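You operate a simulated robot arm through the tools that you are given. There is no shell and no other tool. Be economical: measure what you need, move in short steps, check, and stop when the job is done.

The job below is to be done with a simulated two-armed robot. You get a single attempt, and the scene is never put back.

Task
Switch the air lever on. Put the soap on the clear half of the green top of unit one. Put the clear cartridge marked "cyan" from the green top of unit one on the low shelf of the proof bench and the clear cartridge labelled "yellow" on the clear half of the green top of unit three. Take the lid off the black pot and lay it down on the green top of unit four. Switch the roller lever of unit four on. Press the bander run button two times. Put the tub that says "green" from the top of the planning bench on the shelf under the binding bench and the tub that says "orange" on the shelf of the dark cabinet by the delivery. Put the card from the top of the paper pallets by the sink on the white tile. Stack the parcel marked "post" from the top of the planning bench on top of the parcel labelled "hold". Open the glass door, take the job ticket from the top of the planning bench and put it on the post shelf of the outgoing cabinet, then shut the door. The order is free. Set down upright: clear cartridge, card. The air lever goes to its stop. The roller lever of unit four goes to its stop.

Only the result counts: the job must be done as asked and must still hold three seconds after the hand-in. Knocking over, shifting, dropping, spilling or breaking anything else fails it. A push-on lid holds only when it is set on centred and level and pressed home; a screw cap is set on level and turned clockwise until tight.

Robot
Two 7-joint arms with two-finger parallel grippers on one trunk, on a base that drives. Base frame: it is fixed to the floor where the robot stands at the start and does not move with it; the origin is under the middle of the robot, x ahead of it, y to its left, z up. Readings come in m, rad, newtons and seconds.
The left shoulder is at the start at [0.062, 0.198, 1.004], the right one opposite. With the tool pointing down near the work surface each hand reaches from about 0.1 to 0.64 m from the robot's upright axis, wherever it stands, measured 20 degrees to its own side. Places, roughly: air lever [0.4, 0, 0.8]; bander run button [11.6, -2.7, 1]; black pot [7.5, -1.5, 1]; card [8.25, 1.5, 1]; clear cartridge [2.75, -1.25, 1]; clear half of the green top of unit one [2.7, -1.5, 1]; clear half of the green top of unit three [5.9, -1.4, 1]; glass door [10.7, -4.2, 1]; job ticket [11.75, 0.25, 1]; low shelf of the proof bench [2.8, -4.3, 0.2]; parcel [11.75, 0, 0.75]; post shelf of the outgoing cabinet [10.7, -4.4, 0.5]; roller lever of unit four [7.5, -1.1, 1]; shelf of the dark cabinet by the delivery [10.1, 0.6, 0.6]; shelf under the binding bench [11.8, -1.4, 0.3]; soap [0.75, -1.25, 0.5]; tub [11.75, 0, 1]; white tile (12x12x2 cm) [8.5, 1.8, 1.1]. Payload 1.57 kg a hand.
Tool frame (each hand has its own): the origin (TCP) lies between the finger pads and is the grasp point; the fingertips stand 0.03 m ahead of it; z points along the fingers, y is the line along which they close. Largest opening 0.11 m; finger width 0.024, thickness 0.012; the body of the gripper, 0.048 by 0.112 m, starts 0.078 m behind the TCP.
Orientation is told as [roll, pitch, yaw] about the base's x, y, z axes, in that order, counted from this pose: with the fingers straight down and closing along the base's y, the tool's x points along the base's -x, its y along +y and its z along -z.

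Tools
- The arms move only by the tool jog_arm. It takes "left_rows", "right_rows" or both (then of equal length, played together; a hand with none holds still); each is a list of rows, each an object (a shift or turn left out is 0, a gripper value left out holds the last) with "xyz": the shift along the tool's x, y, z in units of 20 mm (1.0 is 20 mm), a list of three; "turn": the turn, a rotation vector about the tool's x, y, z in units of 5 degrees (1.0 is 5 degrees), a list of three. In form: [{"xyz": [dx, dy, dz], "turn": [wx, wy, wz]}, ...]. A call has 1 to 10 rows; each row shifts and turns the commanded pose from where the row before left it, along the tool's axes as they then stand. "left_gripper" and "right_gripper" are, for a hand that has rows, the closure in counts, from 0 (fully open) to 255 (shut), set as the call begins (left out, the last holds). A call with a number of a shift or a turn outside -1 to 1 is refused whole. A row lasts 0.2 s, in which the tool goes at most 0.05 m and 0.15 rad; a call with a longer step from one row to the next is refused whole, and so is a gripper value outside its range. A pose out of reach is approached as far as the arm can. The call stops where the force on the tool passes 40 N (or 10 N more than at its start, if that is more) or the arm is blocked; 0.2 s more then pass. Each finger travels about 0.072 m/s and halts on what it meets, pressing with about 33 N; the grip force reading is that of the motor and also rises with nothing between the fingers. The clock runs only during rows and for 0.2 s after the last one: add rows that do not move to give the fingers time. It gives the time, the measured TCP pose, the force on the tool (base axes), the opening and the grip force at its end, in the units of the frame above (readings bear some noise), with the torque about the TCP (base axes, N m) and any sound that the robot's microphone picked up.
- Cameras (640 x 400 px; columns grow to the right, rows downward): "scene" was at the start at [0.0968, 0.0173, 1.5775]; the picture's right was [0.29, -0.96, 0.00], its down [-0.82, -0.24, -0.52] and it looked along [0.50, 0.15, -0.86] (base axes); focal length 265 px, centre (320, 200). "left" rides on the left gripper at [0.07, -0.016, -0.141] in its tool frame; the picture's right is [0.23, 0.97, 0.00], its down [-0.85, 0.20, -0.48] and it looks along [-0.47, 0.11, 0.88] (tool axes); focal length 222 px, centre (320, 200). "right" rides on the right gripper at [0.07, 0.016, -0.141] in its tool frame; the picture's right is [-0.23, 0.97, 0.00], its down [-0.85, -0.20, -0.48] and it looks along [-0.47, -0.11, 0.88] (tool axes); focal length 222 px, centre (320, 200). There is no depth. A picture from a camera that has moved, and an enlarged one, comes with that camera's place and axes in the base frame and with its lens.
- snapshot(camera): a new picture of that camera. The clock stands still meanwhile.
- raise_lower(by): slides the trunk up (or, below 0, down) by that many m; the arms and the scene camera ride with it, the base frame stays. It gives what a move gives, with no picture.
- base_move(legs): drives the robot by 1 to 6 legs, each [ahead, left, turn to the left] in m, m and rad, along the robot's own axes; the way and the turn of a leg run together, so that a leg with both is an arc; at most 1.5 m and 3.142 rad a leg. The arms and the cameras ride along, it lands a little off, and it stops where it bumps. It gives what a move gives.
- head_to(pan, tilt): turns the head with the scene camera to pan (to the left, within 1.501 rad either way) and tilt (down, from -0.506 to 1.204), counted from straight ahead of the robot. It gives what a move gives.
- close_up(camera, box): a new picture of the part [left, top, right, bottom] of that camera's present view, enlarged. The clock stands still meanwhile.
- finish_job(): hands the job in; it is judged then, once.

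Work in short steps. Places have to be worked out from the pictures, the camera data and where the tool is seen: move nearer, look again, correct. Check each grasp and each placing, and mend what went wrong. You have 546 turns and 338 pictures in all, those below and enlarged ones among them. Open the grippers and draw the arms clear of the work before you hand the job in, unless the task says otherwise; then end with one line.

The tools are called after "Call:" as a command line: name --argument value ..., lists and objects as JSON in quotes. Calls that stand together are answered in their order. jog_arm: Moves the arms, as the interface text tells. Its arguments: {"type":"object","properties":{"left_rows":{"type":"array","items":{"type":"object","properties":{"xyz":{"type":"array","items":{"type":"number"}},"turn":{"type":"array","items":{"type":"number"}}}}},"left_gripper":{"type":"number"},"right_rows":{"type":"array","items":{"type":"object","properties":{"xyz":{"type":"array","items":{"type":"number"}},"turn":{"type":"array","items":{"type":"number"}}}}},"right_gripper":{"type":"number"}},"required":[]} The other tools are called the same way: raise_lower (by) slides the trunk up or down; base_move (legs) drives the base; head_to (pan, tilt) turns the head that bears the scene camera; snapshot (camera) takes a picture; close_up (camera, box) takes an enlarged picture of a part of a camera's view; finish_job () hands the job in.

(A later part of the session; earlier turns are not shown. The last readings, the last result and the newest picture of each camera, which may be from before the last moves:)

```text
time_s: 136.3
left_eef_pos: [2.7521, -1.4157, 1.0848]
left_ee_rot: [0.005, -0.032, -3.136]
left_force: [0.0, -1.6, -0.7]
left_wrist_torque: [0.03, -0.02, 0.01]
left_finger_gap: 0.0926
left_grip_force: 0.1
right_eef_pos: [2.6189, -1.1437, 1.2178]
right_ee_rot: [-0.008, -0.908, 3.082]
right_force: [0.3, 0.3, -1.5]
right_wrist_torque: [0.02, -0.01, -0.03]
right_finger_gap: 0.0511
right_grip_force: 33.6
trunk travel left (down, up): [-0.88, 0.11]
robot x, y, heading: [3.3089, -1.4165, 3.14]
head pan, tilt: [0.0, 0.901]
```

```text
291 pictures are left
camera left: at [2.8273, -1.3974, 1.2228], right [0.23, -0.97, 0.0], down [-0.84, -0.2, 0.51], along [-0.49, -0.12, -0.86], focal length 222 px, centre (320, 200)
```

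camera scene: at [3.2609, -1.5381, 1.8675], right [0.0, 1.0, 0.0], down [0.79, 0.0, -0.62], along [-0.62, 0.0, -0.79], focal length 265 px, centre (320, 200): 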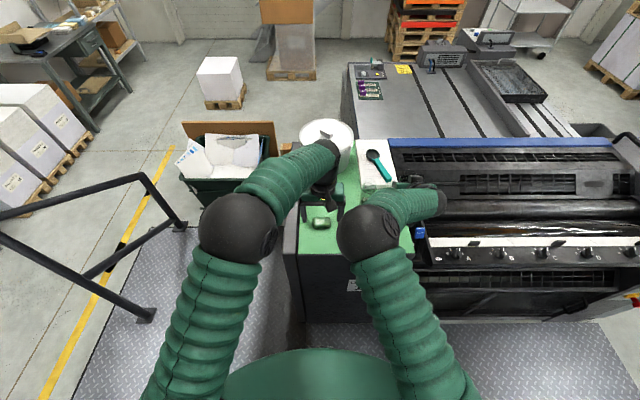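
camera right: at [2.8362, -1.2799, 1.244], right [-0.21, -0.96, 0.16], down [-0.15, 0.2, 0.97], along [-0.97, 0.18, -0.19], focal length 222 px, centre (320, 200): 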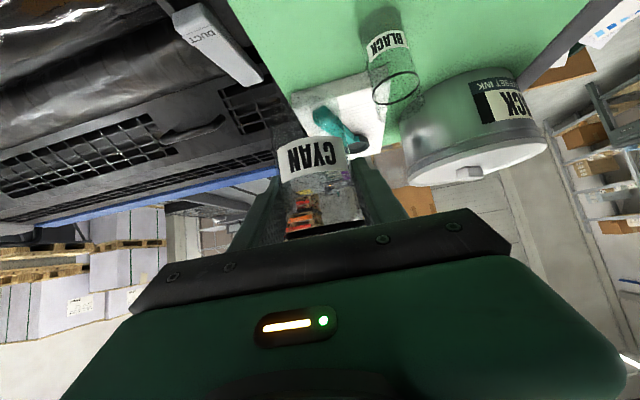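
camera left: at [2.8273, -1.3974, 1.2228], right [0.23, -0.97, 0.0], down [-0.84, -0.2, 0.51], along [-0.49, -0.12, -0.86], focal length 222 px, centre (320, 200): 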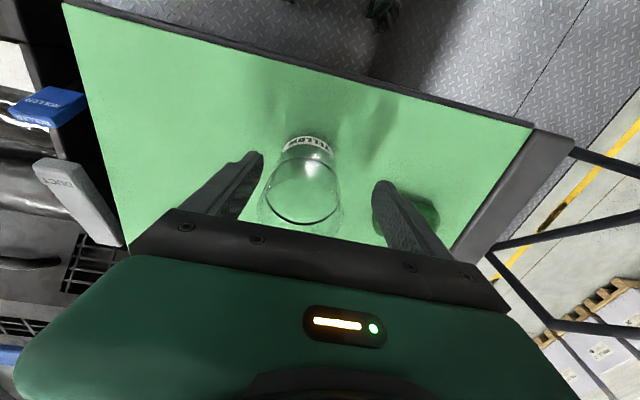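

The cartridge is between the fingers. I centre by 8 mm and close.

Call:
jog_arm --left_rows '[{"xyz": [0, -0.4, 0]}, {}]'

Call:
jog_arm --left_rows '[{}, {}, {}, {}]' --left_gripper 160

Call:
jog_arm --left_rows '[{"xyz": [0, 0, -1]}, {"xyz": [0, 0, -1]}, {"xyz": [0, 0, -1]}, {"xyz": [0, 0, -1]}, {"xyz": [0, 0, -1]}, {"xyz": [0, 0, -1]}, {"xyz": [0, 0, -1]}, {"xyz": [0, 0, -1]}]'

Call:
snapshot --camera "left"

```text
time_s: 136.9
left_eef_pos: [2.7536, -1.4043, 1.0856]
left_ee_rot: [0.008, -0.032, -3.135]
left_force: [-0.9, 0.4, -0.2]
left_wrist_torque: [0.03, -0.01, 0.0]
left_finger_gap: 0.0925
left_grip_force: 0.1
right_eef_pos: [2.62, -1.1362, 1.2173]
right_ee_rot: [-0.001, -0.905, 3.075]
right_force: [-0.2, 0.5, -2.4]
right_wrist_torque: [-0.03, 0.01, 0.0]
right_finger_gap: 0.0509
right_grip_force: 33.0
trunk travel left (down, up): [-0.88, 0.11]
robot x, y, heading: [3.3074, -1.4184, 3.142]
head pan, tilt: [0.0, 0.901]
```

```text
time_s: 137.9
left_eef_pos: [2.7518, -1.4019, 1.0854]
left_ee_rot: [0.009, -0.033, -3.137]
left_force: [0.6, 1.0, 0.5]
left_wrist_torque: [0.17, 0.03, 0.02]
left_finger_gap: 0.0511
left_grip_force: 33.2
right_eef_pos: [2.6183, -1.1379, 1.2156]
right_ee_rot: [-0.002, -0.904, 3.076]
right_force: [0.4, 0.2, -1.1]
right_wrist_torque: [-0.01, 0.02, -0.04]
right_finger_gap: 0.0509
right_grip_force: 33.1
trunk travel left (down, up): [-0.88, 0.11]
robot x, y, heading: [3.3092, -1.4163, 3.143]
head pan, tilt: [0.0, 0.901]
```

```text
time_s: 139.7
left_eef_pos: [2.7579, -1.4014, 1.2452]
left_ee_rot: [0.008, -0.034, -3.136]
left_force: [0.6, -1.0, -0.5]
left_wrist_torque: [0.02, 0.03, 0.02]
left_finger_gap: 0.051
left_grip_force: 33.3
right_eef_pos: [2.6203, -1.1368, 1.2171]
right_ee_rot: [-0.002, -0.904, 3.077]
right_force: [-0.1, -0.8, -1.6]
right_wrist_torque: [0.02, 0.0, 0.0]
right_finger_gap: 0.0509
right_grip_force: 33.4
trunk travel left (down, up): [-0.88, 0.11]
robot x, y, heading: [3.3107, -1.4146, 3.141]
head pan, tilt: [0.0, 0.901]
```

```text
290 pictures are left
camera left: at [2.8333, -1.3833, 1.3828], right [0.23, -0.97, 0.0], down [-0.84, -0.2, 0.51], along [-0.49, -0.12, -0.86], focal length 222 px, centre (320, 200)
```

left: 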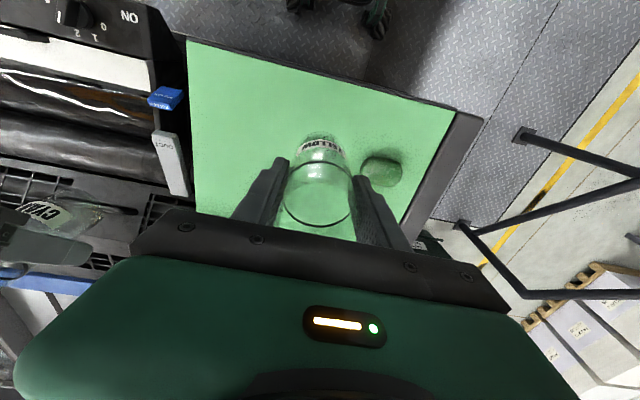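

YELLOW is held, with its bottom 85 mm below the TCP; CYAN's bottom is 62 mm below. I raise the trunk, back off, leave the gap and drive along the walkway in reverse to the gap between units three and four.

Call:
raise_lower --by 0.1

Call:
base_move --legs '[[-0.1, 0, 0], [0, 0.8, 0], [-1.5, 0, 0], [-1.5, 0, 0]]'

Call:
head_to --pan -0.9 --tilt 0.7

Call:
snapshot --camera "scene"

```text
time_s: 141.1
left_eef_pos: [2.7578, -1.4023, 1.3483]
left_ee_rot: [0.009, -0.033, -3.135]
left_force: [0.0, 0.0, -1.6]
left_wrist_torque: [0.02, 0.01, 0.0]
left_finger_gap: 0.0508
left_grip_force: 33.2
right_eef_pos: [2.6178, -1.1452, 1.3225]
right_ee_rot: [0.002, -0.909, 3.083]
right_force: [0.2, -0.9, -2.2]
right_wrist_torque: [-0.02, 0.02, 0.01]
right_finger_gap: 0.0506
right_grip_force: 32.6
trunk travel left (down, up): [-0.98, 0.01]
robot x, y, heading: [3.3091, -1.4187, 3.141]
head pan, tilt: [0.0, 0.901]
```

```text
time_s: 160.1
left_eef_pos: [5.8441, -2.2661, 1.3439]
left_ee_rot: [0.009, -0.033, 3.112]
left_force: [0.3, 0.2, -1.9]
left_wrist_torque: [0.04, -0.01, 0.03]
left_finger_gap: 0.0506
left_grip_force: 32.8
right_eef_pos: [5.7148, -2.001, 1.316]
right_ee_rot: [-0.001, -0.903, 3.05]
right_force: [-0.2, 0.6, -1.5]
right_wrist_torque: [0.01, 0.02, -0.05]
right_finger_gap: 0.0504
right_grip_force: 33.0
trunk travel left (down, up): [-0.98, 0.01]
robot x, y, heading: [6.3992, -2.2998, 3.105]
head pan, tilt: [0.0, 0.901]
```

```text
time_s: 161.3
left_eef_pos: [5.8497, -2.2658, 1.3467]
left_ee_rot: [0.009, -0.036, 3.111]
left_force: [0.3, 0.0, -1.5]
left_wrist_torque: [0.0, -0.04, -0.01]
left_finger_gap: 0.0505
left_grip_force: 32.9
right_eef_pos: [5.7191, -2.0015, 1.3182]
right_ee_rot: [-0.002, -0.906, 3.049]
right_force: [1.3, -0.5, -0.8]
right_wrist_torque: [-0.01, 0.02, 0.01]
right_finger_gap: 0.0506
right_grip_force: 32.8
trunk travel left (down, up): [-0.98, 0.01]
robot x, y, heading: [6.3974, -2.3005, 3.1]
head pan, tilt: [-0.901, 0.7]
```

```text
289 pictures are left
camera scene: at [6.3093, -2.2339, 1.9826], right [0.81, 0.59, 0.0], down [0.38, -0.52, -0.76], along [-0.45, 0.62, -0.65], focal length 265 px, centre (320, 200)
```

scene: 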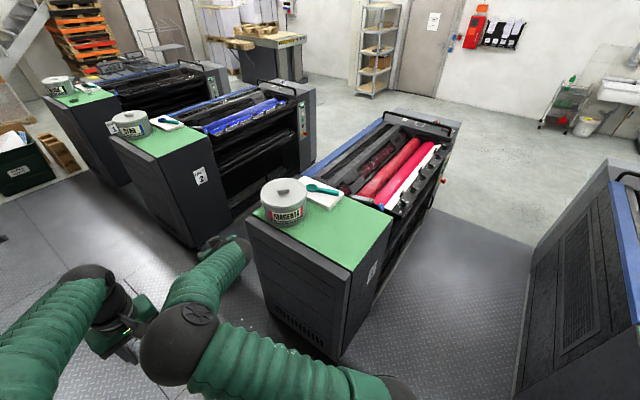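

Unit three's near half is clear. I strafe right into the gap.

Call:
base_move --legs '[[-0.06, -0.4, 0.04], [-0.0, -0.42, 0]]'

Call:
head_to --pan 0 --tilt 0.9

Call:
snapshot --camera "scene"

Call:
snapshot --camera "left"

```text
time_s: 166.0
left_eef_pos: [5.9173, -1.4782, 1.3464]
left_ee_rot: [0.004, -0.032, 3.136]
left_force: [-0.2, 0.2, -1.1]
left_wrist_torque: [-0.05, -0.03, -0.02]
left_finger_gap: 0.0502
left_grip_force: 32.9
right_eef_pos: [5.7811, -1.2174, 1.3192]
right_ee_rot: [-0.008, -0.909, 3.083]
right_force: [-0.3, -0.2, -1.9]
right_wrist_torque: [0.02, -0.01, 0.01]
right_finger_gap: 0.0502
right_grip_force: 32.8
trunk travel left (down, up): [-0.98, 0.01]
robot x, y, heading: [6.4657, -1.4924, 3.128]
head pan, tilt: [-0.901, 0.7]
```

```text
time_s: 167.2
left_eef_pos: [5.9194, -1.4661, 1.3479]
left_ee_rot: [0.014, -0.035, 3.135]
left_force: [-0.3, 0.7, -2.4]
left_wrist_torque: [-0.05, -0.01, 0.02]
left_finger_gap: 0.0498
left_grip_force: 33.1
right_eef_pos: [5.7831, -1.2053, 1.3193]
right_ee_rot: [0.007, -0.909, 3.071]
right_force: [0.9, 0.0, -2.0]
right_wrist_torque: [-0.01, 0.04, 0.02]
right_finger_gap: 0.0504
right_grip_force: 32.4
trunk travel left (down, up): [-0.98, 0.01]
robot x, y, heading: [6.4696, -1.4962, 3.125]
head pan, tilt: [0.0, 0.901]
```

```text
288 pictures are left
camera scene: at [6.354, -1.4872, 1.9665], right [0.01, 1.0, 0.0], down [0.79, -0.01, -0.62], along [-0.62, 0.0, -0.79], focal length 265 px, centre (320, 200)
```

scene: 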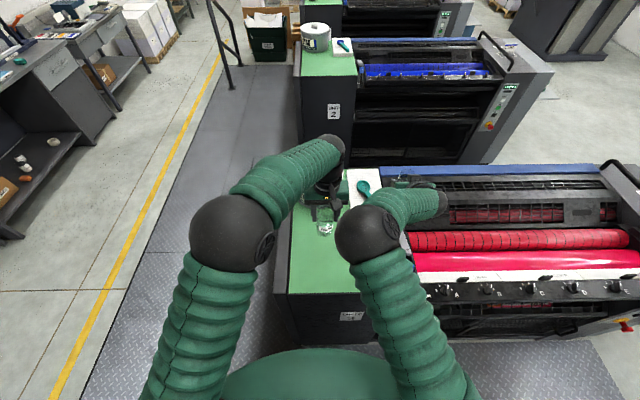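

```text
287 pictures are left
camera left: at [5.9957, -1.4477, 1.4846], right [0.22, -0.97, 0.01], down [-0.84, -0.19, 0.51], along [-0.5, -0.12, -0.86], focal length 222 px, centre (320, 200)
```

left: 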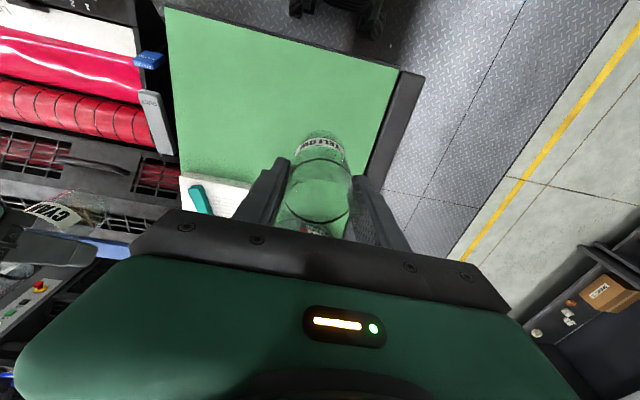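

The top's near edge is at x≈6.02 and y runs from -1.18 to -1.60; the clear part has x>5.76. I nudge the robot, lower the trunk 0.1 m and take the left hand down.

Call:
base_move --legs '[[0.01, -0.04, 0.015]]'

Call:
raise_lower --by -0.1

Call:
jog_arm --left_rows '[{"xyz": [0, 0, 1]}, {"xyz": [0, 0, 1]}, {"xyz": [0, 0, 1]}, {"xyz": [0, 0, 1]}, {"xyz": [0, 0, 1]}, {"xyz": [0, 0, 1]}]'

Call:
snapshot --camera "left"

```text
time_s: 168.0
left_eef_pos: [5.9103, -1.4376, 1.3484]
left_ee_rot: [0.011, -0.039, -3.131]
left_force: [0.4, -0.3, -1.4]
left_wrist_torque: [-0.02, 0.02, 0.0]
left_finger_gap: 0.0499
left_grip_force: 33.0
right_eef_pos: [5.7727, -1.1663, 1.318]
right_ee_rot: [0.002, -0.91, 3.068]
right_force: [0.8, -0.1, -1.5]
right_wrist_torque: [-0.03, 0.0, 0.0]
right_finger_gap: 0.0502
right_grip_force: 33.2
trunk travel left (down, up): [-0.98, 0.01]
robot x, y, heading: [6.4559, -1.4535, -3.141]
head pan, tilt: [0.0, 0.901]
```

```text
time_s: 169.4
left_eef_pos: [5.9125, -1.4588, 1.2497]
left_ee_rot: [-0.003, -0.04, -3.13]
left_force: [-0.5, 0.0, -0.9]
left_wrist_torque: [-0.04, -0.02, 0.0]
left_finger_gap: 0.0496
left_grip_force: 33.2
right_eef_pos: [5.7716, -1.1819, 1.2335]
right_ee_rot: [-0.004, -0.926, 3.06]
right_force: [-0.4, -1.0, -1.1]
right_wrist_torque: [0.04, -0.03, -0.06]
right_finger_gap: 0.0501
right_grip_force: 33.2
trunk travel left (down, up): [-0.88, 0.11]
robot x, y, heading: [6.4565, -1.4551, -3.138]
head pan, tilt: [0.0, 0.901]
```

```text
time_s: 170.8
left_eef_pos: [5.9063, -1.4487, 1.1248]
left_ee_rot: [0.004, -0.038, -3.131]
left_force: [-0.1, -0.3, -1.5]
left_wrist_torque: [-0.04, 0.03, 0.01]
left_finger_gap: 0.0495
left_grip_force: 33.6
right_eef_pos: [5.7758, -1.1604, 1.2231]
right_ee_rot: [-0.002, -0.916, 3.047]
right_force: [0.4, 1.0, -1.6]
right_wrist_torque: [-0.02, 0.0, 0.05]
right_finger_gap: 0.0503
right_grip_force: 33.2
trunk travel left (down, up): [-0.88, 0.11]
robot x, y, heading: [6.4519, -1.4499, -3.135]
head pan, tilt: [0.0, 0.901]
```

```text
286 pictures are left
camera left: at [5.9821, -1.4299, 1.2638], right [0.24, -0.97, 0.0], down [-0.83, -0.21, 0.51], along [-0.5, -0.12, -0.86], focal length 222 px, centre (320, 200)
```

left: 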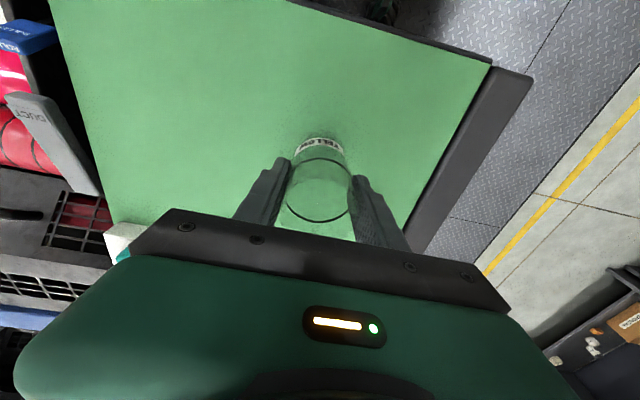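

I descend the last 4 cm in small steps until contact.

Call:
jog_arm --left_rows '[{"xyz": [0, 0, 0.8]}, {"xyz": [0, 0, 0.5]}, {"xyz": [0, 0, 0.25]}]'

Call:
jog_arm --left_rows '[{"xyz": [0, 0, 0.2]}, {"xyz": [0, 0, 0.2]}]'

```text
time_s: 171.6
left_eef_pos: [5.9058, -1.4455, 1.0964]
left_ee_rot: [0.006, -0.038, -3.131]
left_force: [1.1, -0.4, -2.0]
left_wrist_torque: [-0.01, 0.0, -0.03]
left_finger_gap: 0.0492
left_grip_force: 32.6
right_eef_pos: [5.7738, -1.161, 1.2226]
right_ee_rot: [-0.005, -0.914, 3.05]
right_force: [0.5, 0.1, -1.4]
right_wrist_torque: [-0.01, 0.04, 0.02]
right_finger_gap: 0.05
right_grip_force: 33.2
trunk travel left (down, up): [-0.88, 0.11]
robot x, y, heading: [6.4587, -1.4507, -3.136]
head pan, tilt: [0.0, 0.901]
```

```text
time_s: 172.2
left_eef_pos: [5.9069, -1.4519, 1.0912]
left_ee_rot: [0.002, -0.043, -3.128]
left_force: [-1.9, -4.9, 11.5]
left_wrist_torque: [-0.38, -0.05, -0.1]
left_finger_gap: 0.0495
left_grip_force: 32.8
right_eef_pos: [5.7771, -1.167, 1.2241]
right_ee_rot: [-0.011, -0.917, 3.059]
right_force: [-0.2, -0.1, -1.9]
right_wrist_torque: [-0.01, -0.01, -0.01]
right_finger_gap: 0.0502
right_grip_force: 33.0
trunk travel left (down, up): [-0.88, 0.11]
robot x, y, heading: [6.4578, -1.456, -3.138]
head pan, tilt: [0.0, 0.901]
```

Contact is made at 11 N. I open and rise.

Call:
jog_arm --left_rows '[{}, {}, {}, {}]' --left_gripper 20

Call:
snapshot --camera "left"

```text
time_s: 173.2
left_eef_pos: [5.9049, -1.4507, 1.0892]
left_ee_rot: [0.006, -0.038, -3.13]
left_force: [0.4, 0.2, 1.0]
left_wrist_torque: [0.01, 0.0, 0.01]
left_finger_gap: 0.1015
left_grip_force: 0.0
right_eef_pos: [5.7737, -1.1649, 1.2224]
right_ee_rot: [-0.01, -0.915, 3.058]
right_force: [0.2, 0.3, -2.4]
right_wrist_torque: [0.01, -0.01, 0.03]
right_finger_gap: 0.05
right_grip_force: 33.0
trunk travel left (down, up): [-0.88, 0.11]
robot x, y, heading: [6.4557, -1.454, -3.133]
head pan, tilt: [0.0, 0.901]
```

```text
285 pictures are left
camera left: at [5.9811, -1.4319, 1.2269], right [0.24, -0.97, -0.01], down [-0.83, -0.21, 0.51], along [-0.5, -0.12, -0.86], focal length 222 px, centre (320, 200)
```

left: 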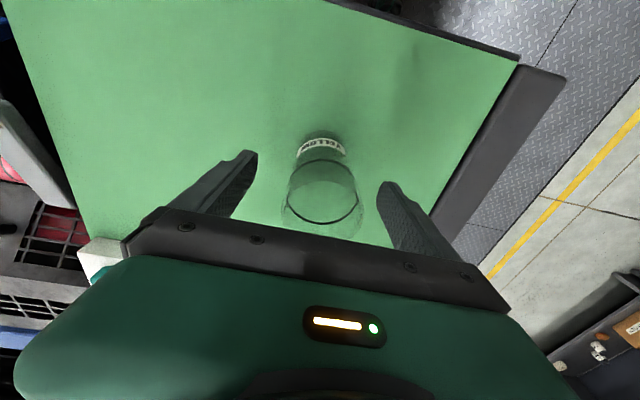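

The cartridge stands upright. I lift the left hand away.

Call:
jog_arm --left_rows '[{"xyz": [0, 0, -0.6]}, {"xyz": [0, 0, -1]}, {"xyz": [0, 0, -1]}, {"xyz": [0, 0, -1]}, {"xyz": [0, 0, -1]}, {"xyz": [0, 0, -1]}, {"xyz": [0, 0, -1]}, {"xyz": [0, 0, -1]}, {"xyz": [0, 0, -1]}, {"xyz": [0, 0, -1]}]'

Call:
snapshot --camera "left"

```text
time_s: 175.4
left_eef_pos: [5.9142, -1.4489, 1.2821]
left_ee_rot: [0.004, -0.038, -3.132]
left_force: [0.0, -0.3, 0.5]
left_wrist_torque: [0.02, 0.01, 0.01]
left_finger_gap: 0.1013
left_grip_force: 0.1
right_eef_pos: [5.7748, -1.1645, 1.2237]
right_ee_rot: [-0.013, -0.913, 3.059]
right_force: [-0.3, -0.1, -1.6]
right_wrist_torque: [0.01, 0.0, -0.01]
right_finger_gap: 0.05
right_grip_force: 33.0
trunk travel left (down, up): [-0.88, 0.11]
robot x, y, heading: [6.4564, -1.4548, -3.139]
head pan, tilt: [0.0, 0.901]
```

```text
284 pictures are left
camera left: at [5.9905, -1.4302, 1.42], right [0.24, -0.97, -0.01], down [-0.83, -0.21, 0.51], along [-0.5, -0.12, -0.86], focal length 222 px, centre (320, 200)
```

left: 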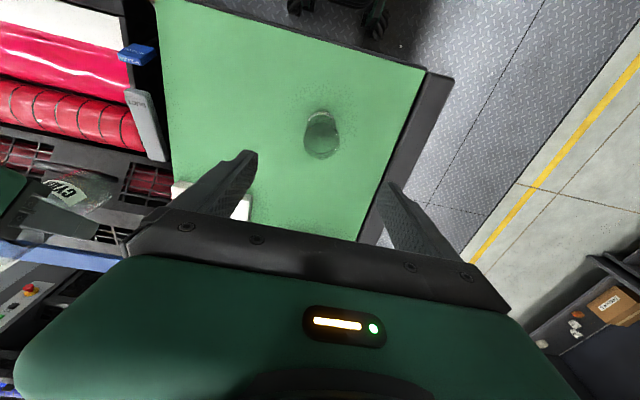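

YELLOW stands well. Next CYAN goes to the proof bench: I raise, leave the gap and drive west along the aisle facing -x.

Call:
raise_lower --by 0.1

Call:
base_move --legs '[[-0.03, 0.9, 0], [0, 0.95, 0], [1.5, 0, 0], [1.2, 0, 0]]'

Call:
head_to --pan 0.9 --tilt 0.7

Call:
snapshot --camera "scene"

```text
time_s: 176.7
left_eef_pos: [5.9142, -1.4495, 1.3869]
left_ee_rot: [0.001, -0.038, -3.13]
left_force: [0.6, 0.8, -0.4]
left_wrist_torque: [-0.02, 0.01, -0.03]
left_finger_gap: 0.1013
left_grip_force: 0.1
right_eef_pos: [5.7735, -1.1807, 1.3287]
right_ee_rot: [-0.008, -0.917, 3.076]
right_force: [-0.3, -0.7, -1.0]
right_wrist_torque: [-0.01, 0.01, 0.02]
right_finger_gap: 0.05
right_grip_force: 32.9
trunk travel left (down, up): [-0.98, 0.01]
robot x, y, heading: [6.4584, -1.4515, -3.136]
head pan, tilt: [0.0, 0.901]
```

```text
time_s: 198.5
left_eef_pos: [3.2982, -3.2928, 1.3824]
left_ee_rot: [0.003, -0.041, -3.114]
left_force: [-0.4, 0.6, 0.3]
left_wrist_torque: [-0.05, 0.01, -0.03]
left_finger_gap: 0.1013
left_grip_force: 0.1
right_eef_pos: [3.1551, -3.0257, 1.3233]
right_ee_rot: [-0.01, -0.914, 3.093]
right_force: [0.1, 0.1, -1.1]
right_wrist_torque: [-0.02, -0.03, -0.01]
right_finger_gap: 0.0488
right_grip_force: 33.1
trunk travel left (down, up): [-0.98, 0.01]
robot x, y, heading: [3.839, -3.2901, -3.117]
head pan, tilt: [0.0, 0.901]
```

```text
time_s: 199.7
left_eef_pos: [3.2988, -3.2928, 1.384]
left_ee_rot: [0.005, -0.041, -3.114]
left_force: [-0.2, -0.1, -0.9]
left_wrist_torque: [0.03, -0.03, -0.01]
left_finger_gap: 0.1013
left_grip_force: 0.1
right_eef_pos: [3.155, -3.0236, 1.3247]
right_ee_rot: [-0.011, -0.916, 3.089]
right_force: [0.3, -0.6, -1.1]
right_wrist_torque: [0.04, 0.02, 0.0]
right_finger_gap: 0.0487
right_grip_force: 32.9
trunk travel left (down, up): [-0.98, 0.01]
robot x, y, heading: [3.8418, -3.291, -3.121]
head pan, tilt: [0.901, 0.7]
```

```text
283 pictures are left
camera scene: at [3.751, -3.3605, 1.9827], right [-0.8, 0.61, 0.0], down [0.39, 0.51, -0.76], along [-0.46, -0.61, -0.65], focal length 265 px, centre (320, 200)
```

scene: 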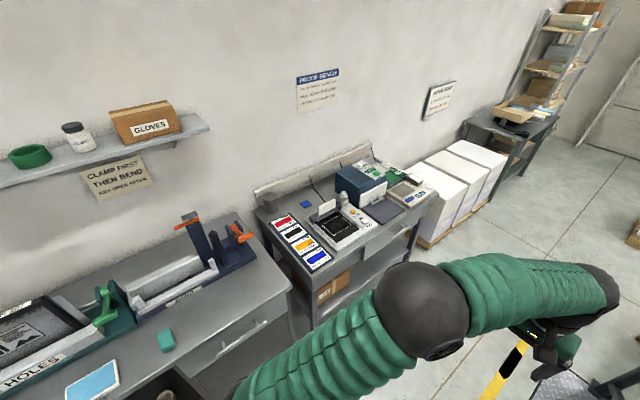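

I check the CYAN cartridge in the right hand, because its gap reading creeps.

Call:
snapshot --camera "right"

```text
282 pictures are left
camera right: at [3.3081, -3.0477, 1.3555], right [-0.2, -0.96, 0.17], down [-0.13, 0.2, 0.97], along [-0.97, 0.17, -0.17], focal length 222 px, centre (320, 200)
```

right: 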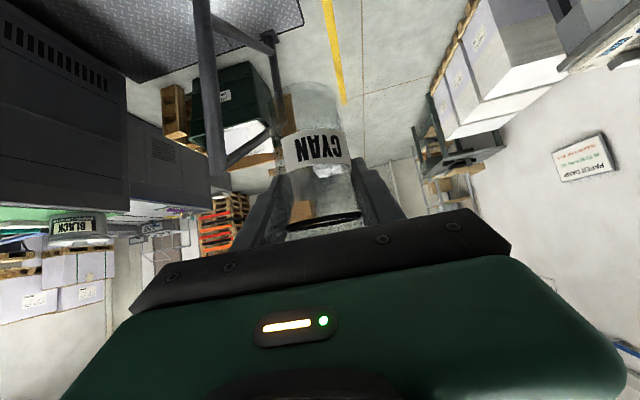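

CYAN has sagged about 1 cm in the grip but is still held. The proof bench runs x≈2.37–3.33 with its front at y≈-3.96, so I drive there and turn to face it.

Call:
base_move --legs '[[0.88, 0.06, 0], [0, 0, 1.55]]'

Call:
head_to --pan 0 --tilt 0.8

Call:
snapshot --camera "scene"

```text
time_s: 208.1
left_eef_pos: [2.9266, -3.8983, 1.3843]
left_ee_rot: [0.003, -0.04, -1.604]
left_force: [0.0, -0.5, 0.2]
left_wrist_torque: [-0.04, -0.06, 0.02]
left_finger_gap: 0.1013
left_grip_force: 0.0
right_eef_pos: [2.648, -4.0258, 1.3248]
right_ee_rot: [-0.011, -0.913, -1.683]
right_force: [-0.4, -0.1, -2.1]
right_wrist_torque: [0.0, 0.01, -0.02]
right_finger_gap: 0.0482
right_grip_force: 33.3
trunk travel left (down, up): [-0.98, 0.01]
robot x, y, heading: [2.9547, -3.3577, -1.611]
head pan, tilt: [0.901, 0.7]
```

```text
time_s: 209.3
left_eef_pos: [2.9268, -3.8965, 1.3852]
left_ee_rot: [0.002, -0.043, -1.604]
left_force: [0.3, -0.8, 0.2]
left_wrist_torque: [-0.02, -0.02, 0.03]
left_finger_gap: 0.1016
left_grip_force: 0.1
right_eef_pos: [2.6462, -4.0227, 1.3263]
right_ee_rot: [-0.009, -0.919, -1.688]
right_force: [-0.4, 0.3, -2.3]
right_wrist_torque: [-0.01, 0.02, -0.01]
right_finger_gap: 0.0483
right_grip_force: 33.1
trunk travel left (down, up): [-0.98, 0.01]
robot x, y, heading: [2.9593, -3.3568, -1.612]
head pan, tilt: [0.0, 0.799]
```

```text
281 pictures are left
camera scene: at [2.9497, -3.4779, 1.9744], right [-1.0, 0.04, 0.0], down [0.03, 0.72, -0.7], along [-0.03, -0.69, -0.72], focal length 265 px, centre (320, 200)
```

scene: 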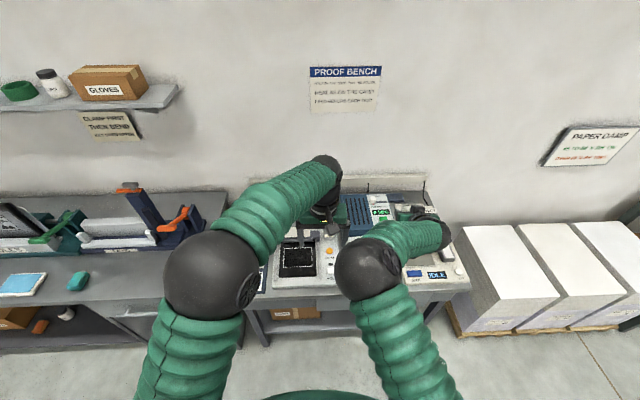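

I back off from the bench with some sideways shift to clear the rail, and fold the left hand in so only the right one goes under the bench.

Call:
base_move --legs '[[-0.36, 0.14, 0.035]]'

Call:
jog_arm --left_rows '[{"xyz": [1, 0.6, 0]}, {"xyz": [1, 0.6, 0]}, {"xyz": [1, 0.6, 0]}, {"xyz": [1, 0.6, 0]}, {"xyz": [1, 0.6, 0]}, {"xyz": [1, 0.6, 0]}, {"xyz": [1, 0.6, 0]}, {"xyz": [1, 0.6, 0]}, {"xyz": [1, 0.6, 0]}, {"xyz": [1, 0.6, 0]}]'

Call:
raise_lower --by -0.4

Call:
raise_lower --by -0.4

Call:
raise_lower --by -0.16

Call:
head_to --pan 0 --tilt 0.6

Call:
snapshot --camera "scene"

Call:
snapshot --camera "right"

```text
time_s: 211.8
left_eef_pos: [3.089, -3.5407, 1.3823]
left_ee_rot: [0.005, -0.04, -1.563]
left_force: [-1.5, 0.0, -0.1]
left_wrist_torque: [0.0, -0.05, -0.01]
left_finger_gap: 0.1013
left_grip_force: 0.2
right_eef_pos: [2.8111, -3.6798, 1.3213]
right_ee_rot: [-0.007, -0.912, -1.651]
right_force: [-0.3, 0.2, -1.0]
right_wrist_torque: [-0.01, 0.0, 0.03]
right_finger_gap: 0.0476
right_grip_force: 33.2
trunk travel left (down, up): [-0.98, 0.01]
robot x, y, heading: [3.1003, -3.0003, -1.571]
head pan, tilt: [0.0, 0.799]
```

```text
time_s: 213.9
left_eef_pos: [3.214, -3.3318, 1.3774]
left_ee_rot: [0.001, -0.046, -1.56]
left_force: [0.8, -0.3, 0.2]
left_wrist_torque: [-0.01, 0.02, 0.01]
left_finger_gap: 0.1014
left_grip_force: 0.1
right_eef_pos: [2.8178, -3.672, 1.3276]
right_ee_rot: [-0.012, -0.919, -1.644]
right_force: [0.8, 0.1, -0.8]
right_wrist_torque: [-0.03, 0.0, -0.03]
right_finger_gap: 0.0479
right_grip_force: 32.8
trunk travel left (down, up): [-0.98, 0.01]
robot x, y, heading: [3.1026, -3.001, -1.571]
head pan, tilt: [0.0, 0.799]
```

```text
time_s: 217.8
left_eef_pos: [3.2136, -3.3324, 0.9762]
left_ee_rot: [0.003, -0.045, -1.563]
left_force: [-0.2, -0.1, 1.1]
left_wrist_torque: [-0.01, -0.03, 0.01]
left_finger_gap: 0.1013
left_grip_force: 0.0
right_eef_pos: [2.807, -3.6726, 0.9333]
right_ee_rot: [0.0, -0.926, -1.677]
right_force: [-0.5, 0.3, -1.5]
right_wrist_torque: [-0.04, -0.02, 0.0]
right_finger_gap: 0.0479
right_grip_force: 32.8
trunk travel left (down, up): [-0.58, 0.41]
robot x, y, heading: [3.0983, -3.0, -1.567]
head pan, tilt: [0.0, 0.799]
```

```text
time_s: 221.6
left_eef_pos: [3.2128, -3.3319, 0.5769]
left_ee_rot: [0.0, -0.044, -1.562]
left_force: [1.0, -0.2, -0.6]
left_wrist_torque: [0.01, 0.0, -0.01]
left_finger_gap: 0.1013
left_grip_force: 0.1
right_eef_pos: [2.8066, -3.673, 0.5308]
right_ee_rot: [0.0, -0.927, -1.675]
right_force: [0.2, 0.4, -0.8]
right_wrist_torque: [-0.01, 0.03, -0.02]
right_finger_gap: 0.0476
right_grip_force: 33.1
trunk travel left (down, up): [-0.18, 0.81]
robot x, y, heading: [3.1032, -2.9984, -1.569]
head pan, tilt: [0.0, 0.799]
```

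```text
time_s: 223.4
left_eef_pos: [3.2129, -3.3313, 0.4174]
left_ee_rot: [0.003, -0.045, -1.563]
left_force: [0.2, 0.0, 1.0]
left_wrist_torque: [-0.04, 0.01, -0.01]
left_finger_gap: 0.1019
left_grip_force: 0.1
right_eef_pos: [2.8061, -3.6723, 0.3709]
right_ee_rot: [0.0, -0.927, -1.673]
right_force: [-0.3, 0.0, -1.3]
right_wrist_torque: [0.01, -0.02, 0.03]
right_finger_gap: 0.0479
right_grip_force: 33.0
trunk travel left (down, up): [-0.02, 0.97]
robot x, y, heading: [3.0995, -2.9997, -1.571]
head pan, tilt: [0.0, 0.799]
```

```text
time_s: 224.2
left_eef_pos: [3.2125, -3.332, 0.4164]
left_ee_rot: [0.0, -0.045, -1.561]
left_force: [-0.4, -0.2, 0.2]
left_wrist_torque: [0.0, -0.01, -0.01]
left_finger_gap: 0.1014
left_grip_force: 0.1
right_eef_pos: [2.8054, -3.6716, 0.3694]
right_ee_rot: [-0.004, -0.925, -1.671]
right_force: [0.6, 0.5, -2.2]
right_wrist_torque: [0.0, 0.04, -0.02]
right_finger_gap: 0.0476
right_grip_force: 33.0
trunk travel left (down, up): [-0.02, 0.97]
robot x, y, heading: [3.0983, -2.9964, -1.572]
head pan, tilt: [0.0, 0.6]
```

```text
280 pictures are left
camera scene: at [3.0992, -3.1222, 1.0304], right [-1.0, 0.0, 0.0], down [0.0, 0.57, -0.82], along [0.0, -0.82, -0.57], focal length 265 px, centre (320, 200)
```

scene: 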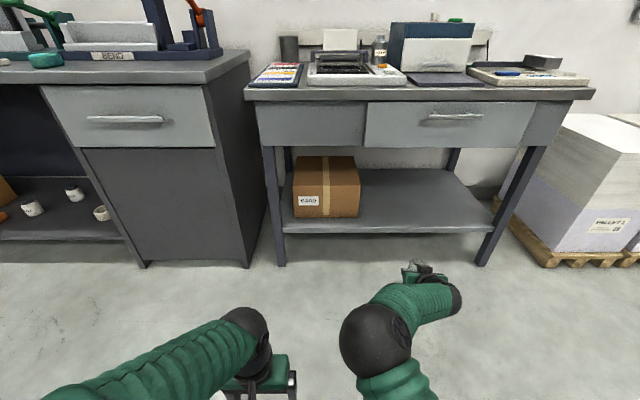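

```text
279 pictures are left
camera right: at [2.8385, -3.5183, 0.3991], right [0.95, -0.24, 0.18], down [-0.21, -0.11, 0.97], along [-0.21, -0.96, -0.16], focal length 222 px, centre (320, 200)
```

right: 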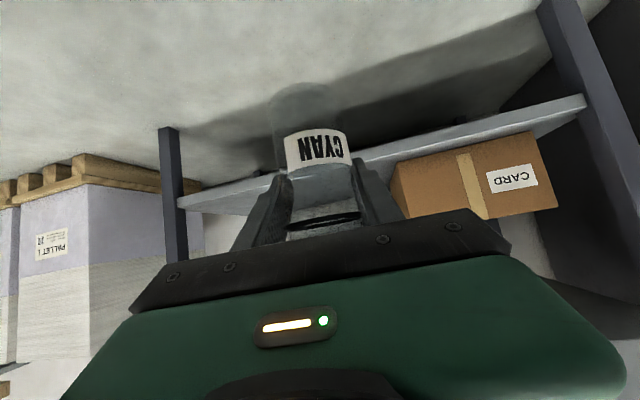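

The shelf top is at z≈0.24 with its front edge at y≈-4.02, and the cartridge bottom is now at z≈0.30. I drive forward 0.44 m and 0.07 m right so it comes over the shelf beside the box.

Call:
base_move --legs '[[0.25, -0.07, 0], [0.19, 0, 0]]'

Call:
jog_arm --right_rows '[{}, {}]'

Call:
snapshot --camera "right"

Call:
snapshot --camera "scene"

```text
time_s: 227.2
left_eef_pos: [3.1448, -3.7701, 0.4166]
left_ee_rot: [0.001, -0.046, -1.56]
left_force: [0.7, 0.0, 1.0]
left_wrist_torque: [-0.01, 0.03, -0.01]
left_finger_gap: 0.1014
left_grip_force: 0.0
right_eef_pos: [2.7357, -4.1093, 0.3662]
right_ee_rot: [-0.014, -0.917, -1.665]
right_force: [0.2, 0.1, -0.7]
right_wrist_torque: [-0.02, -0.03, -0.01]
right_finger_gap: 0.0479
right_grip_force: 32.6
trunk travel left (down, up): [-0.02, 0.97]
robot x, y, heading: [3.035, -3.4366, -1.568]
head pan, tilt: [0.0, 0.6]
```

```text
time_s: 227.8
left_eef_pos: [3.1446, -3.7695, 0.417]
left_ee_rot: [0.003, -0.045, -1.561]
left_force: [0.2, 0.0, 0.9]
left_wrist_torque: [-0.02, -0.04, -0.01]
left_finger_gap: 0.1015
left_grip_force: 0.0
right_eef_pos: [2.7317, -4.1084, 0.3664]
right_ee_rot: [-0.015, -0.92, -1.671]
right_force: [0.4, 0.2, -1.3]
right_wrist_torque: [-0.05, 0.02, -0.02]
right_finger_gap: 0.0479
right_grip_force: 32.9
trunk travel left (down, up): [-0.02, 0.97]
robot x, y, heading: [3.0328, -3.4373, -1.569]
head pan, tilt: [0.0, 0.6]
```

```text
278 pictures are left
camera right: at [2.7657, -3.9555, 0.3974], right [0.95, -0.25, 0.17], down [-0.21, -0.12, 0.97], along [-0.22, -0.96, -0.16], focal length 222 px, centre (320, 200)
```

right: 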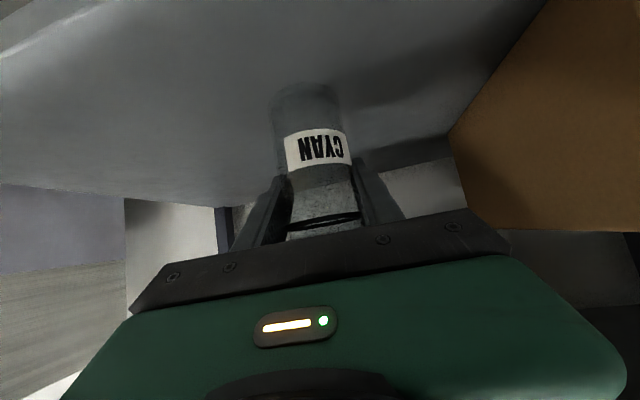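

```text
277 pictures are left
camera scene: at [3.0302, -3.561, 1.031], right [-1.0, 0.0, 0.0], down [0.0, 0.57, -0.82], along [0.0, -0.82, -0.57], focal length 265 px, centre (320, 200)
```

scene: 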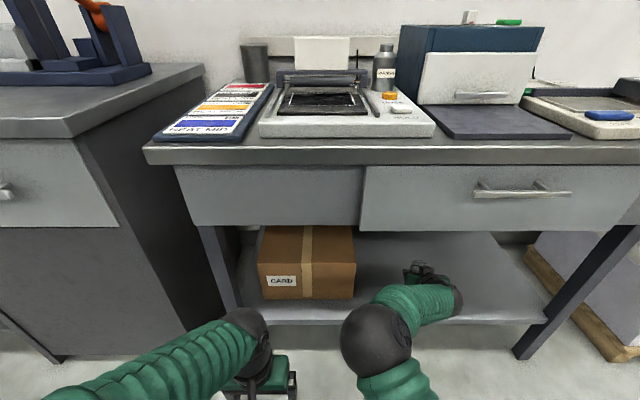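

I lower the cartridge: 3 cm first, then 4 mm steps.

Call:
jog_arm --right_rows '[{"xyz": [0.4, 0, 0.3]}, {"xyz": [0.4, 0, 0.3]}, {"xyz": [0.4, 0, 0.3]}]'

Call:
jog_arm --right_rows '[{"xyz": [0.16, 0, 0.12]}, {"xyz": [0.16, 0, 0.12]}]'

Call:
snapshot --camera "right"

```text
time_s: 228.6
left_eef_pos: [3.1418, -3.77, 0.4189]
left_ee_rot: [0.001, -0.046, -1.561]
left_force: [0.3, -0.7, 0.3]
left_wrist_torque: [-0.02, 0.05, -0.01]
left_finger_gap: 0.1014
left_grip_force: 0.1
right_eef_pos: [2.7312, -4.1105, 0.3453]
right_ee_rot: [0.003, -0.93, -1.688]
right_force: [0.0, 0.3, -1.6]
right_wrist_torque: [0.0, -0.01, 0.01]
right_finger_gap: 0.0475
right_grip_force: 32.9
trunk travel left (down, up): [-0.02, 0.97]
robot x, y, heading: [3.0342, -3.437, -1.569]
head pan, tilt: [0.0, 0.6]
```

```text
time_s: 229.2
left_eef_pos: [3.1447, -3.7695, 0.418]
left_ee_rot: [0.002, -0.045, -1.561]
left_force: [0.1, 0.2, 0.2]
left_wrist_torque: [-0.01, -0.02, -0.02]
left_finger_gap: 0.1016
left_grip_force: 0.0
right_eef_pos: [2.7299, -4.1112, 0.3368]
right_ee_rot: [0.004, -0.933, -1.691]
right_force: [-0.2, -0.6, -1.5]
right_wrist_torque: [-0.03, 0.01, 0.02]
right_finger_gap: 0.0477
right_grip_force: 33.0
trunk travel left (down, up): [-0.02, 0.97]
robot x, y, heading: [3.0306, -3.4362, -1.565]
head pan, tilt: [0.0, 0.6]
```

```text
276 pictures are left
camera right: at [2.7649, -3.9573, 0.3657], right [0.95, -0.25, 0.18], down [-0.22, -0.1, 0.97], along [-0.22, -0.96, -0.15], focal length 222 px, centre (320, 200)
```

right: 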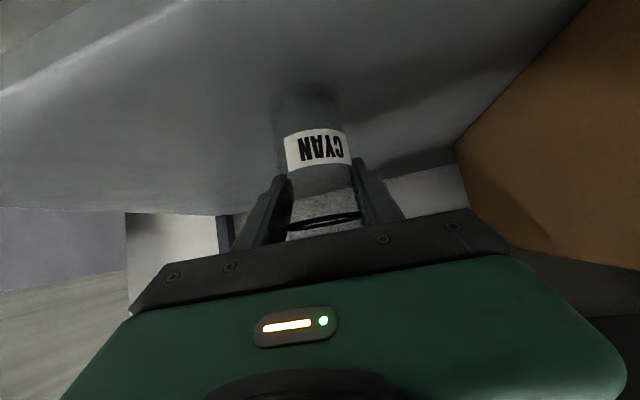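

Not touching yet; I continue down in 4 mm steps.

Call:
jog_arm --right_rows '[{"xyz": [0.2, 0, 0.15]}, {"xyz": [0.16, 0, 0.12]}, {"xyz": [0.16, 0, 0.12]}]'

Call:
jog_arm --right_rows '[{"xyz": [0.16, 0, 0.12]}, {"xyz": [0.16, 0, 0.12]}]'

Call:
jog_arm --right_rows '[{"xyz": [0.16, 0, 0.12]}, {"xyz": [0.16, 0, 0.12]}]'

```text
time_s: 230.0
left_eef_pos: [3.1443, -3.7718, 0.4191]
left_ee_rot: [0.002, -0.046, -1.561]
left_force: [0.3, 0.3, 0.2]
left_wrist_torque: [-0.01, 0.04, 0.02]
left_finger_gap: 0.1014
left_grip_force: 0.0
right_eef_pos: [2.7289, -4.1104, 0.3264]
right_ee_rot: [0.006, -0.933, -1.696]
right_force: [0.2, -0.4, -1.0]
right_wrist_torque: [0.02, -0.03, 0.02]
right_finger_gap: 0.0478
right_grip_force: 33.1
trunk travel left (down, up): [-0.02, 0.97]
robot x, y, heading: [3.0332, -3.4363, -1.567]
head pan, tilt: [0.0, 0.6]
```

```text
time_s: 230.6
left_eef_pos: [3.1447, -3.77, 0.419]
left_ee_rot: [0.003, -0.046, -1.56]
left_force: [0.1, 0.5, -0.4]
left_wrist_torque: [-0.05, 0.0, 0.01]
left_finger_gap: 0.1015
left_grip_force: 0.1
right_eef_pos: [2.7271, -4.1081, 0.3199]
right_ee_rot: [0.01, -0.935, -1.702]
right_force: [0.0, 0.7, -0.8]
right_wrist_torque: [0.01, 0.01, -0.02]
right_finger_gap: 0.0476
right_grip_force: 33.7
trunk travel left (down, up): [-0.02, 0.97]
robot x, y, heading: [3.0321, -3.4363, -1.566]
head pan, tilt: [0.0, 0.6]
```

```text
time_s: 231.2
left_eef_pos: [3.1443, -3.7698, 0.4212]
left_ee_rot: [0.0, -0.046, -1.561]
left_force: [0.0, 0.5, 0.1]
left_wrist_torque: [0.0, -0.01, -0.01]
left_finger_gap: 0.1015
left_grip_force: 0.0
right_eef_pos: [2.7266, -4.1107, 0.3175]
right_ee_rot: [0.011, -0.942, -1.705]
right_force: [5.0, 2.2, 12.6]
right_wrist_torque: [0.49, -0.36, -0.13]
right_finger_gap: 0.0476
right_grip_force: 32.4
trunk travel left (down, up): [-0.02, 0.97]
robot x, y, heading: [3.0295, -3.4354, -1.57]
head pan, tilt: [0.0, 0.6]
```

It touches the shelf at 12 N. I correct the small pitch error, then open.

Call:
jog_arm --right_rows '[{"turn": [0, 0.3, 0]}, {}]'

Call:
jog_arm --right_rows '[{}, {}, {}, {}]' --right_gripper 60

Call:
snapshot --camera "right"

```text
time_s: 231.8
left_eef_pos: [3.144, -3.7685, 0.4187]
left_ee_rot: [-0.003, -0.049, -1.561]
left_force: [0.8, 0.0, -0.3]
left_wrist_torque: [-0.02, 0.02, 0.01]
left_finger_gap: 0.1016
left_grip_force: 0.2
right_eef_pos: [2.7268, -4.1096, 0.3117]
right_ee_rot: [-0.001, -0.911, -1.692]
right_force: [0.3, -7.6, 28.4]
right_wrist_torque: [-0.6, -0.16, 0.12]
right_finger_gap: 0.047
right_grip_force: 32.9
trunk travel left (down, up): [-0.02, 0.97]
robot x, y, heading: [3.0339, -3.4373, -1.565]
head pan, tilt: [0.0, 0.6]
```

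```text
time_s: 232.8
left_eef_pos: [3.1434, -3.7698, 0.4153]
left_ee_rot: [0.003, -0.046, -1.562]
left_force: [-0.2, 0.1, -0.2]
left_wrist_torque: [-0.01, 0.0, 0.02]
left_finger_gap: 0.1014
left_grip_force: 0.0
right_eef_pos: [2.7233, -4.107, 0.2995]
right_ee_rot: [-0.01, -0.896, -1.687]
right_force: [0.0, 0.6, -0.3]
right_wrist_torque: [-0.04, 0.02, -0.04]
right_finger_gap: 0.0842
right_grip_force: 0.0
trunk travel left (down, up): [-0.02, 0.97]
robot x, y, heading: [3.0327, -3.4371, -1.567]
head pan, tilt: [0.0, 0.6]
```

```text
275 pictures are left
camera right: at [2.7599, -3.9554, 0.3352], right [0.95, -0.26, 0.17], down [-0.21, -0.14, 0.97], along [-0.23, -0.96, -0.18], focal length 222 px, centre (320, 200)
```

right: 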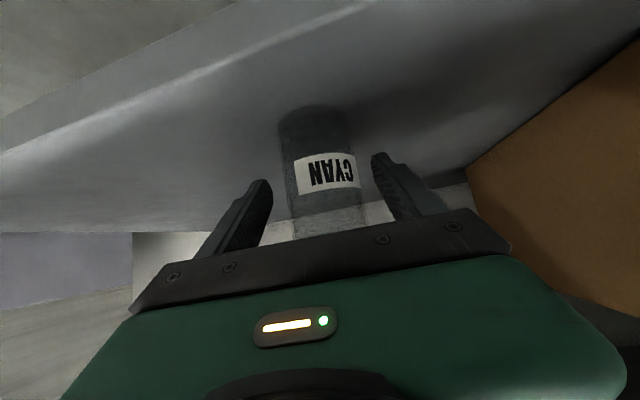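

CYAN stands upright. I withdraw the hand backward along its own axis.

Call:
jog_arm --right_rows '[{"xyz": [0, 0.3, 0]}, {"xyz": [0.62, 0, -0.78]}, {"xyz": [0.62, 0, -0.78]}, {"xyz": [0.62, 0, -0.78]}, {"xyz": [0.62, 0, -0.78]}]'

Call:
base_move --legs '[[-0.4, 0.05, 0]]'

Call:
snapshot --camera "scene"

```text
time_s: 233.9
left_eef_pos: [3.1444, -3.7688, 0.4155]
left_ee_rot: [0.0, -0.047, -1.56]
left_force: [-0.2, -0.6, 0.4]
left_wrist_torque: [0.02, 0.01, 0.01]
left_finger_gap: 0.1014
left_grip_force: 0.1
right_eef_pos: [2.6599, -4.0235, 0.2984]
right_ee_rot: [-0.013, -0.893, -1.83]
right_force: [0.8, -0.9, 0.4]
right_wrist_torque: [-0.11, -0.04, 0.05]
right_finger_gap: 0.0843
right_grip_force: 0.7
trunk travel left (down, up): [-0.02, 0.97]
robot x, y, heading: [3.0301, -3.4371, -1.568]
head pan, tilt: [0.0, 0.6]
stopped in row 5 (right hand): the arm was blocked; the commanded pose is now the measured one
```

```text
time_s: 236.4
left_eef_pos: [3.1933, -3.3678, 0.4165]
left_ee_rot: [0.003, -0.047, -1.56]
left_force: [-0.2, 0.1, -0.2]
left_wrist_torque: [0.02, 0.0, -0.01]
left_finger_gap: 0.1015
left_grip_force: 0.1
right_eef_pos: [2.7083, -3.6229, 0.3007]
right_ee_rot: [-0.015, -0.893, -1.833]
right_force: [0.3, 0.0, 0.6]
right_wrist_torque: [0.0, 0.0, -0.01]
right_finger_gap: 0.0843
right_grip_force: 0.0
trunk travel left (down, up): [-0.02, 0.97]
robot x, y, heading: [3.0825, -3.0384, -1.569]
head pan, tilt: [0.0, 0.6]
```

```text
274 pictures are left
camera scene: at [3.0792, -3.16, 1.0314], right [-1.0, 0.0, 0.0], down [0.0, 0.57, -0.82], along [0.0, -0.82, -0.57], focal length 265 px, centre (320, 200)
```

scene: 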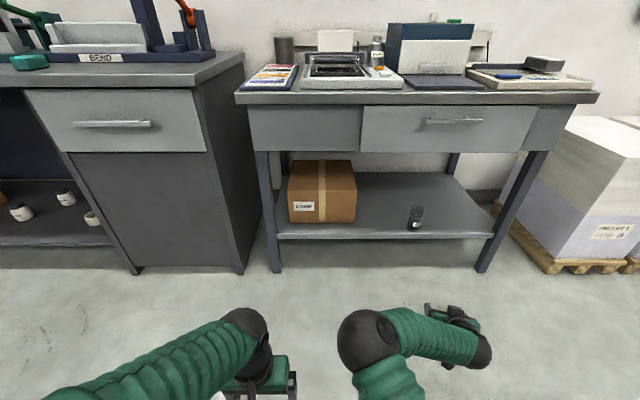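

I zoom in to verify that the cartridge stands.

Call:
close_up --camera "scene" --box '[380, 190, 450, 245]'

```text
7.27 times, centred on (415, 218) of scene
camera zoom: at [3.0792, -3.16, 1.0314], right [-1.0, 0.0, 0.0], down [0.0, 0.57, -0.82], along [0.0, -0.82, -0.57], focal length 1925 px, centre (-371, 73)
```

zoom: 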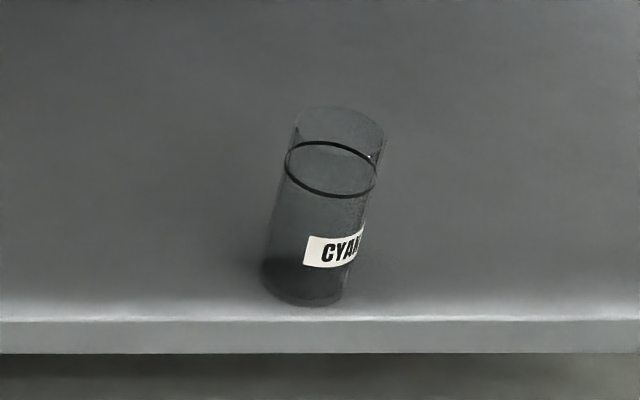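

The lean in the view matches the perspective, so CYAN is upright on the shelf. I raise the trunk and put the right hand back to tool-down.

Call:
raise_lower --by 0.4

Call:
raise_lower --by 0.4

Call:
jog_arm --right_rows '[{"turn": [0, 1, -0.25]}, {"turn": [0, 1, -0.25]}, {"turn": [0, 1, -0.25]}, {"turn": [0, 1, -0.25]}, {"turn": [0, 1, -0.25]}, {"xyz": [0.5, 0, 0], "turn": [0, 1, -0.25]}, {"xyz": [0.5, 0, 0], "turn": [0, 1, -0.25]}, {"xyz": [1, 0, 0], "turn": [0, 1, -0.25]}, {"xyz": [1, 0, 0], "turn": [0, 1, -0.25]}, {"xyz": [1, 0, 0], "turn": [0, 1, -0.25]}]' --right_gripper 0

```text
time_s: 240.2
left_eef_pos: [3.1925, -3.3702, 0.8176]
left_ee_rot: [0.002, -0.048, -1.559]
left_force: [-0.3, -0.2, 0.1]
left_wrist_torque: [0.02, -0.01, 0.01]
left_finger_gap: 0.1015
left_grip_force: 0.0
right_eef_pos: [2.7038, -3.6209, 0.7015]
right_ee_rot: [-0.014, -0.895, -1.839]
right_force: [0.1, 0.2, -0.4]
right_wrist_torque: [-0.03, -0.01, 0.04]
right_finger_gap: 0.0843
right_grip_force: 0.1
trunk travel left (down, up): [-0.42, 0.57]
robot x, y, heading: [3.0834, -3.0375, -1.566]
head pan, tilt: [0.0, 0.6]
```

```text
time_s: 244.0
left_eef_pos: [3.1928, -3.3695, 1.2176]
left_ee_rot: [0.003, -0.047, -1.561]
left_force: [0.5, 0.1, -0.1]
left_wrist_torque: [-0.01, -0.02, 0.01]
left_finger_gap: 0.1015
left_grip_force: 0.0
right_eef_pos: [2.7038, -3.6216, 1.1013]
right_ee_rot: [-0.013, -0.894, -1.839]
right_force: [0.6, -0.4, -0.7]
right_wrist_torque: [0.0, -0.03, 0.01]
right_finger_gap: 0.0844
right_grip_force: 0.0
trunk travel left (down, up): [-0.82, 0.17]
robot x, y, heading: [3.0833, -3.0339, -1.566]
head pan, tilt: [0.0, 0.6]
```

```text
time_s: 246.2
left_eef_pos: [3.1937, -3.3692, 1.2173]
left_ee_rot: [0.001, -0.047, -1.561]
left_force: [0.3, 0.6, -0.6]
left_wrist_torque: [-0.01, 0.0, -0.02]
left_finger_gap: 0.1014
left_grip_force: 0.1
right_eef_pos: [2.7153, -3.5443, 1.0818]
right_ee_rot: [-0.1, -0.006, -1.652]
right_force: [0.8, 0.9, 0.0]
right_wrist_torque: [0.02, 0.02, 0.03]
right_finger_gap: 0.1101
right_grip_force: 0.1
trunk travel left (down, up): [-0.82, 0.17]
robot x, y, heading: [3.0783, -3.0345, -1.567]
head pan, tilt: [0.0, 0.6]
```

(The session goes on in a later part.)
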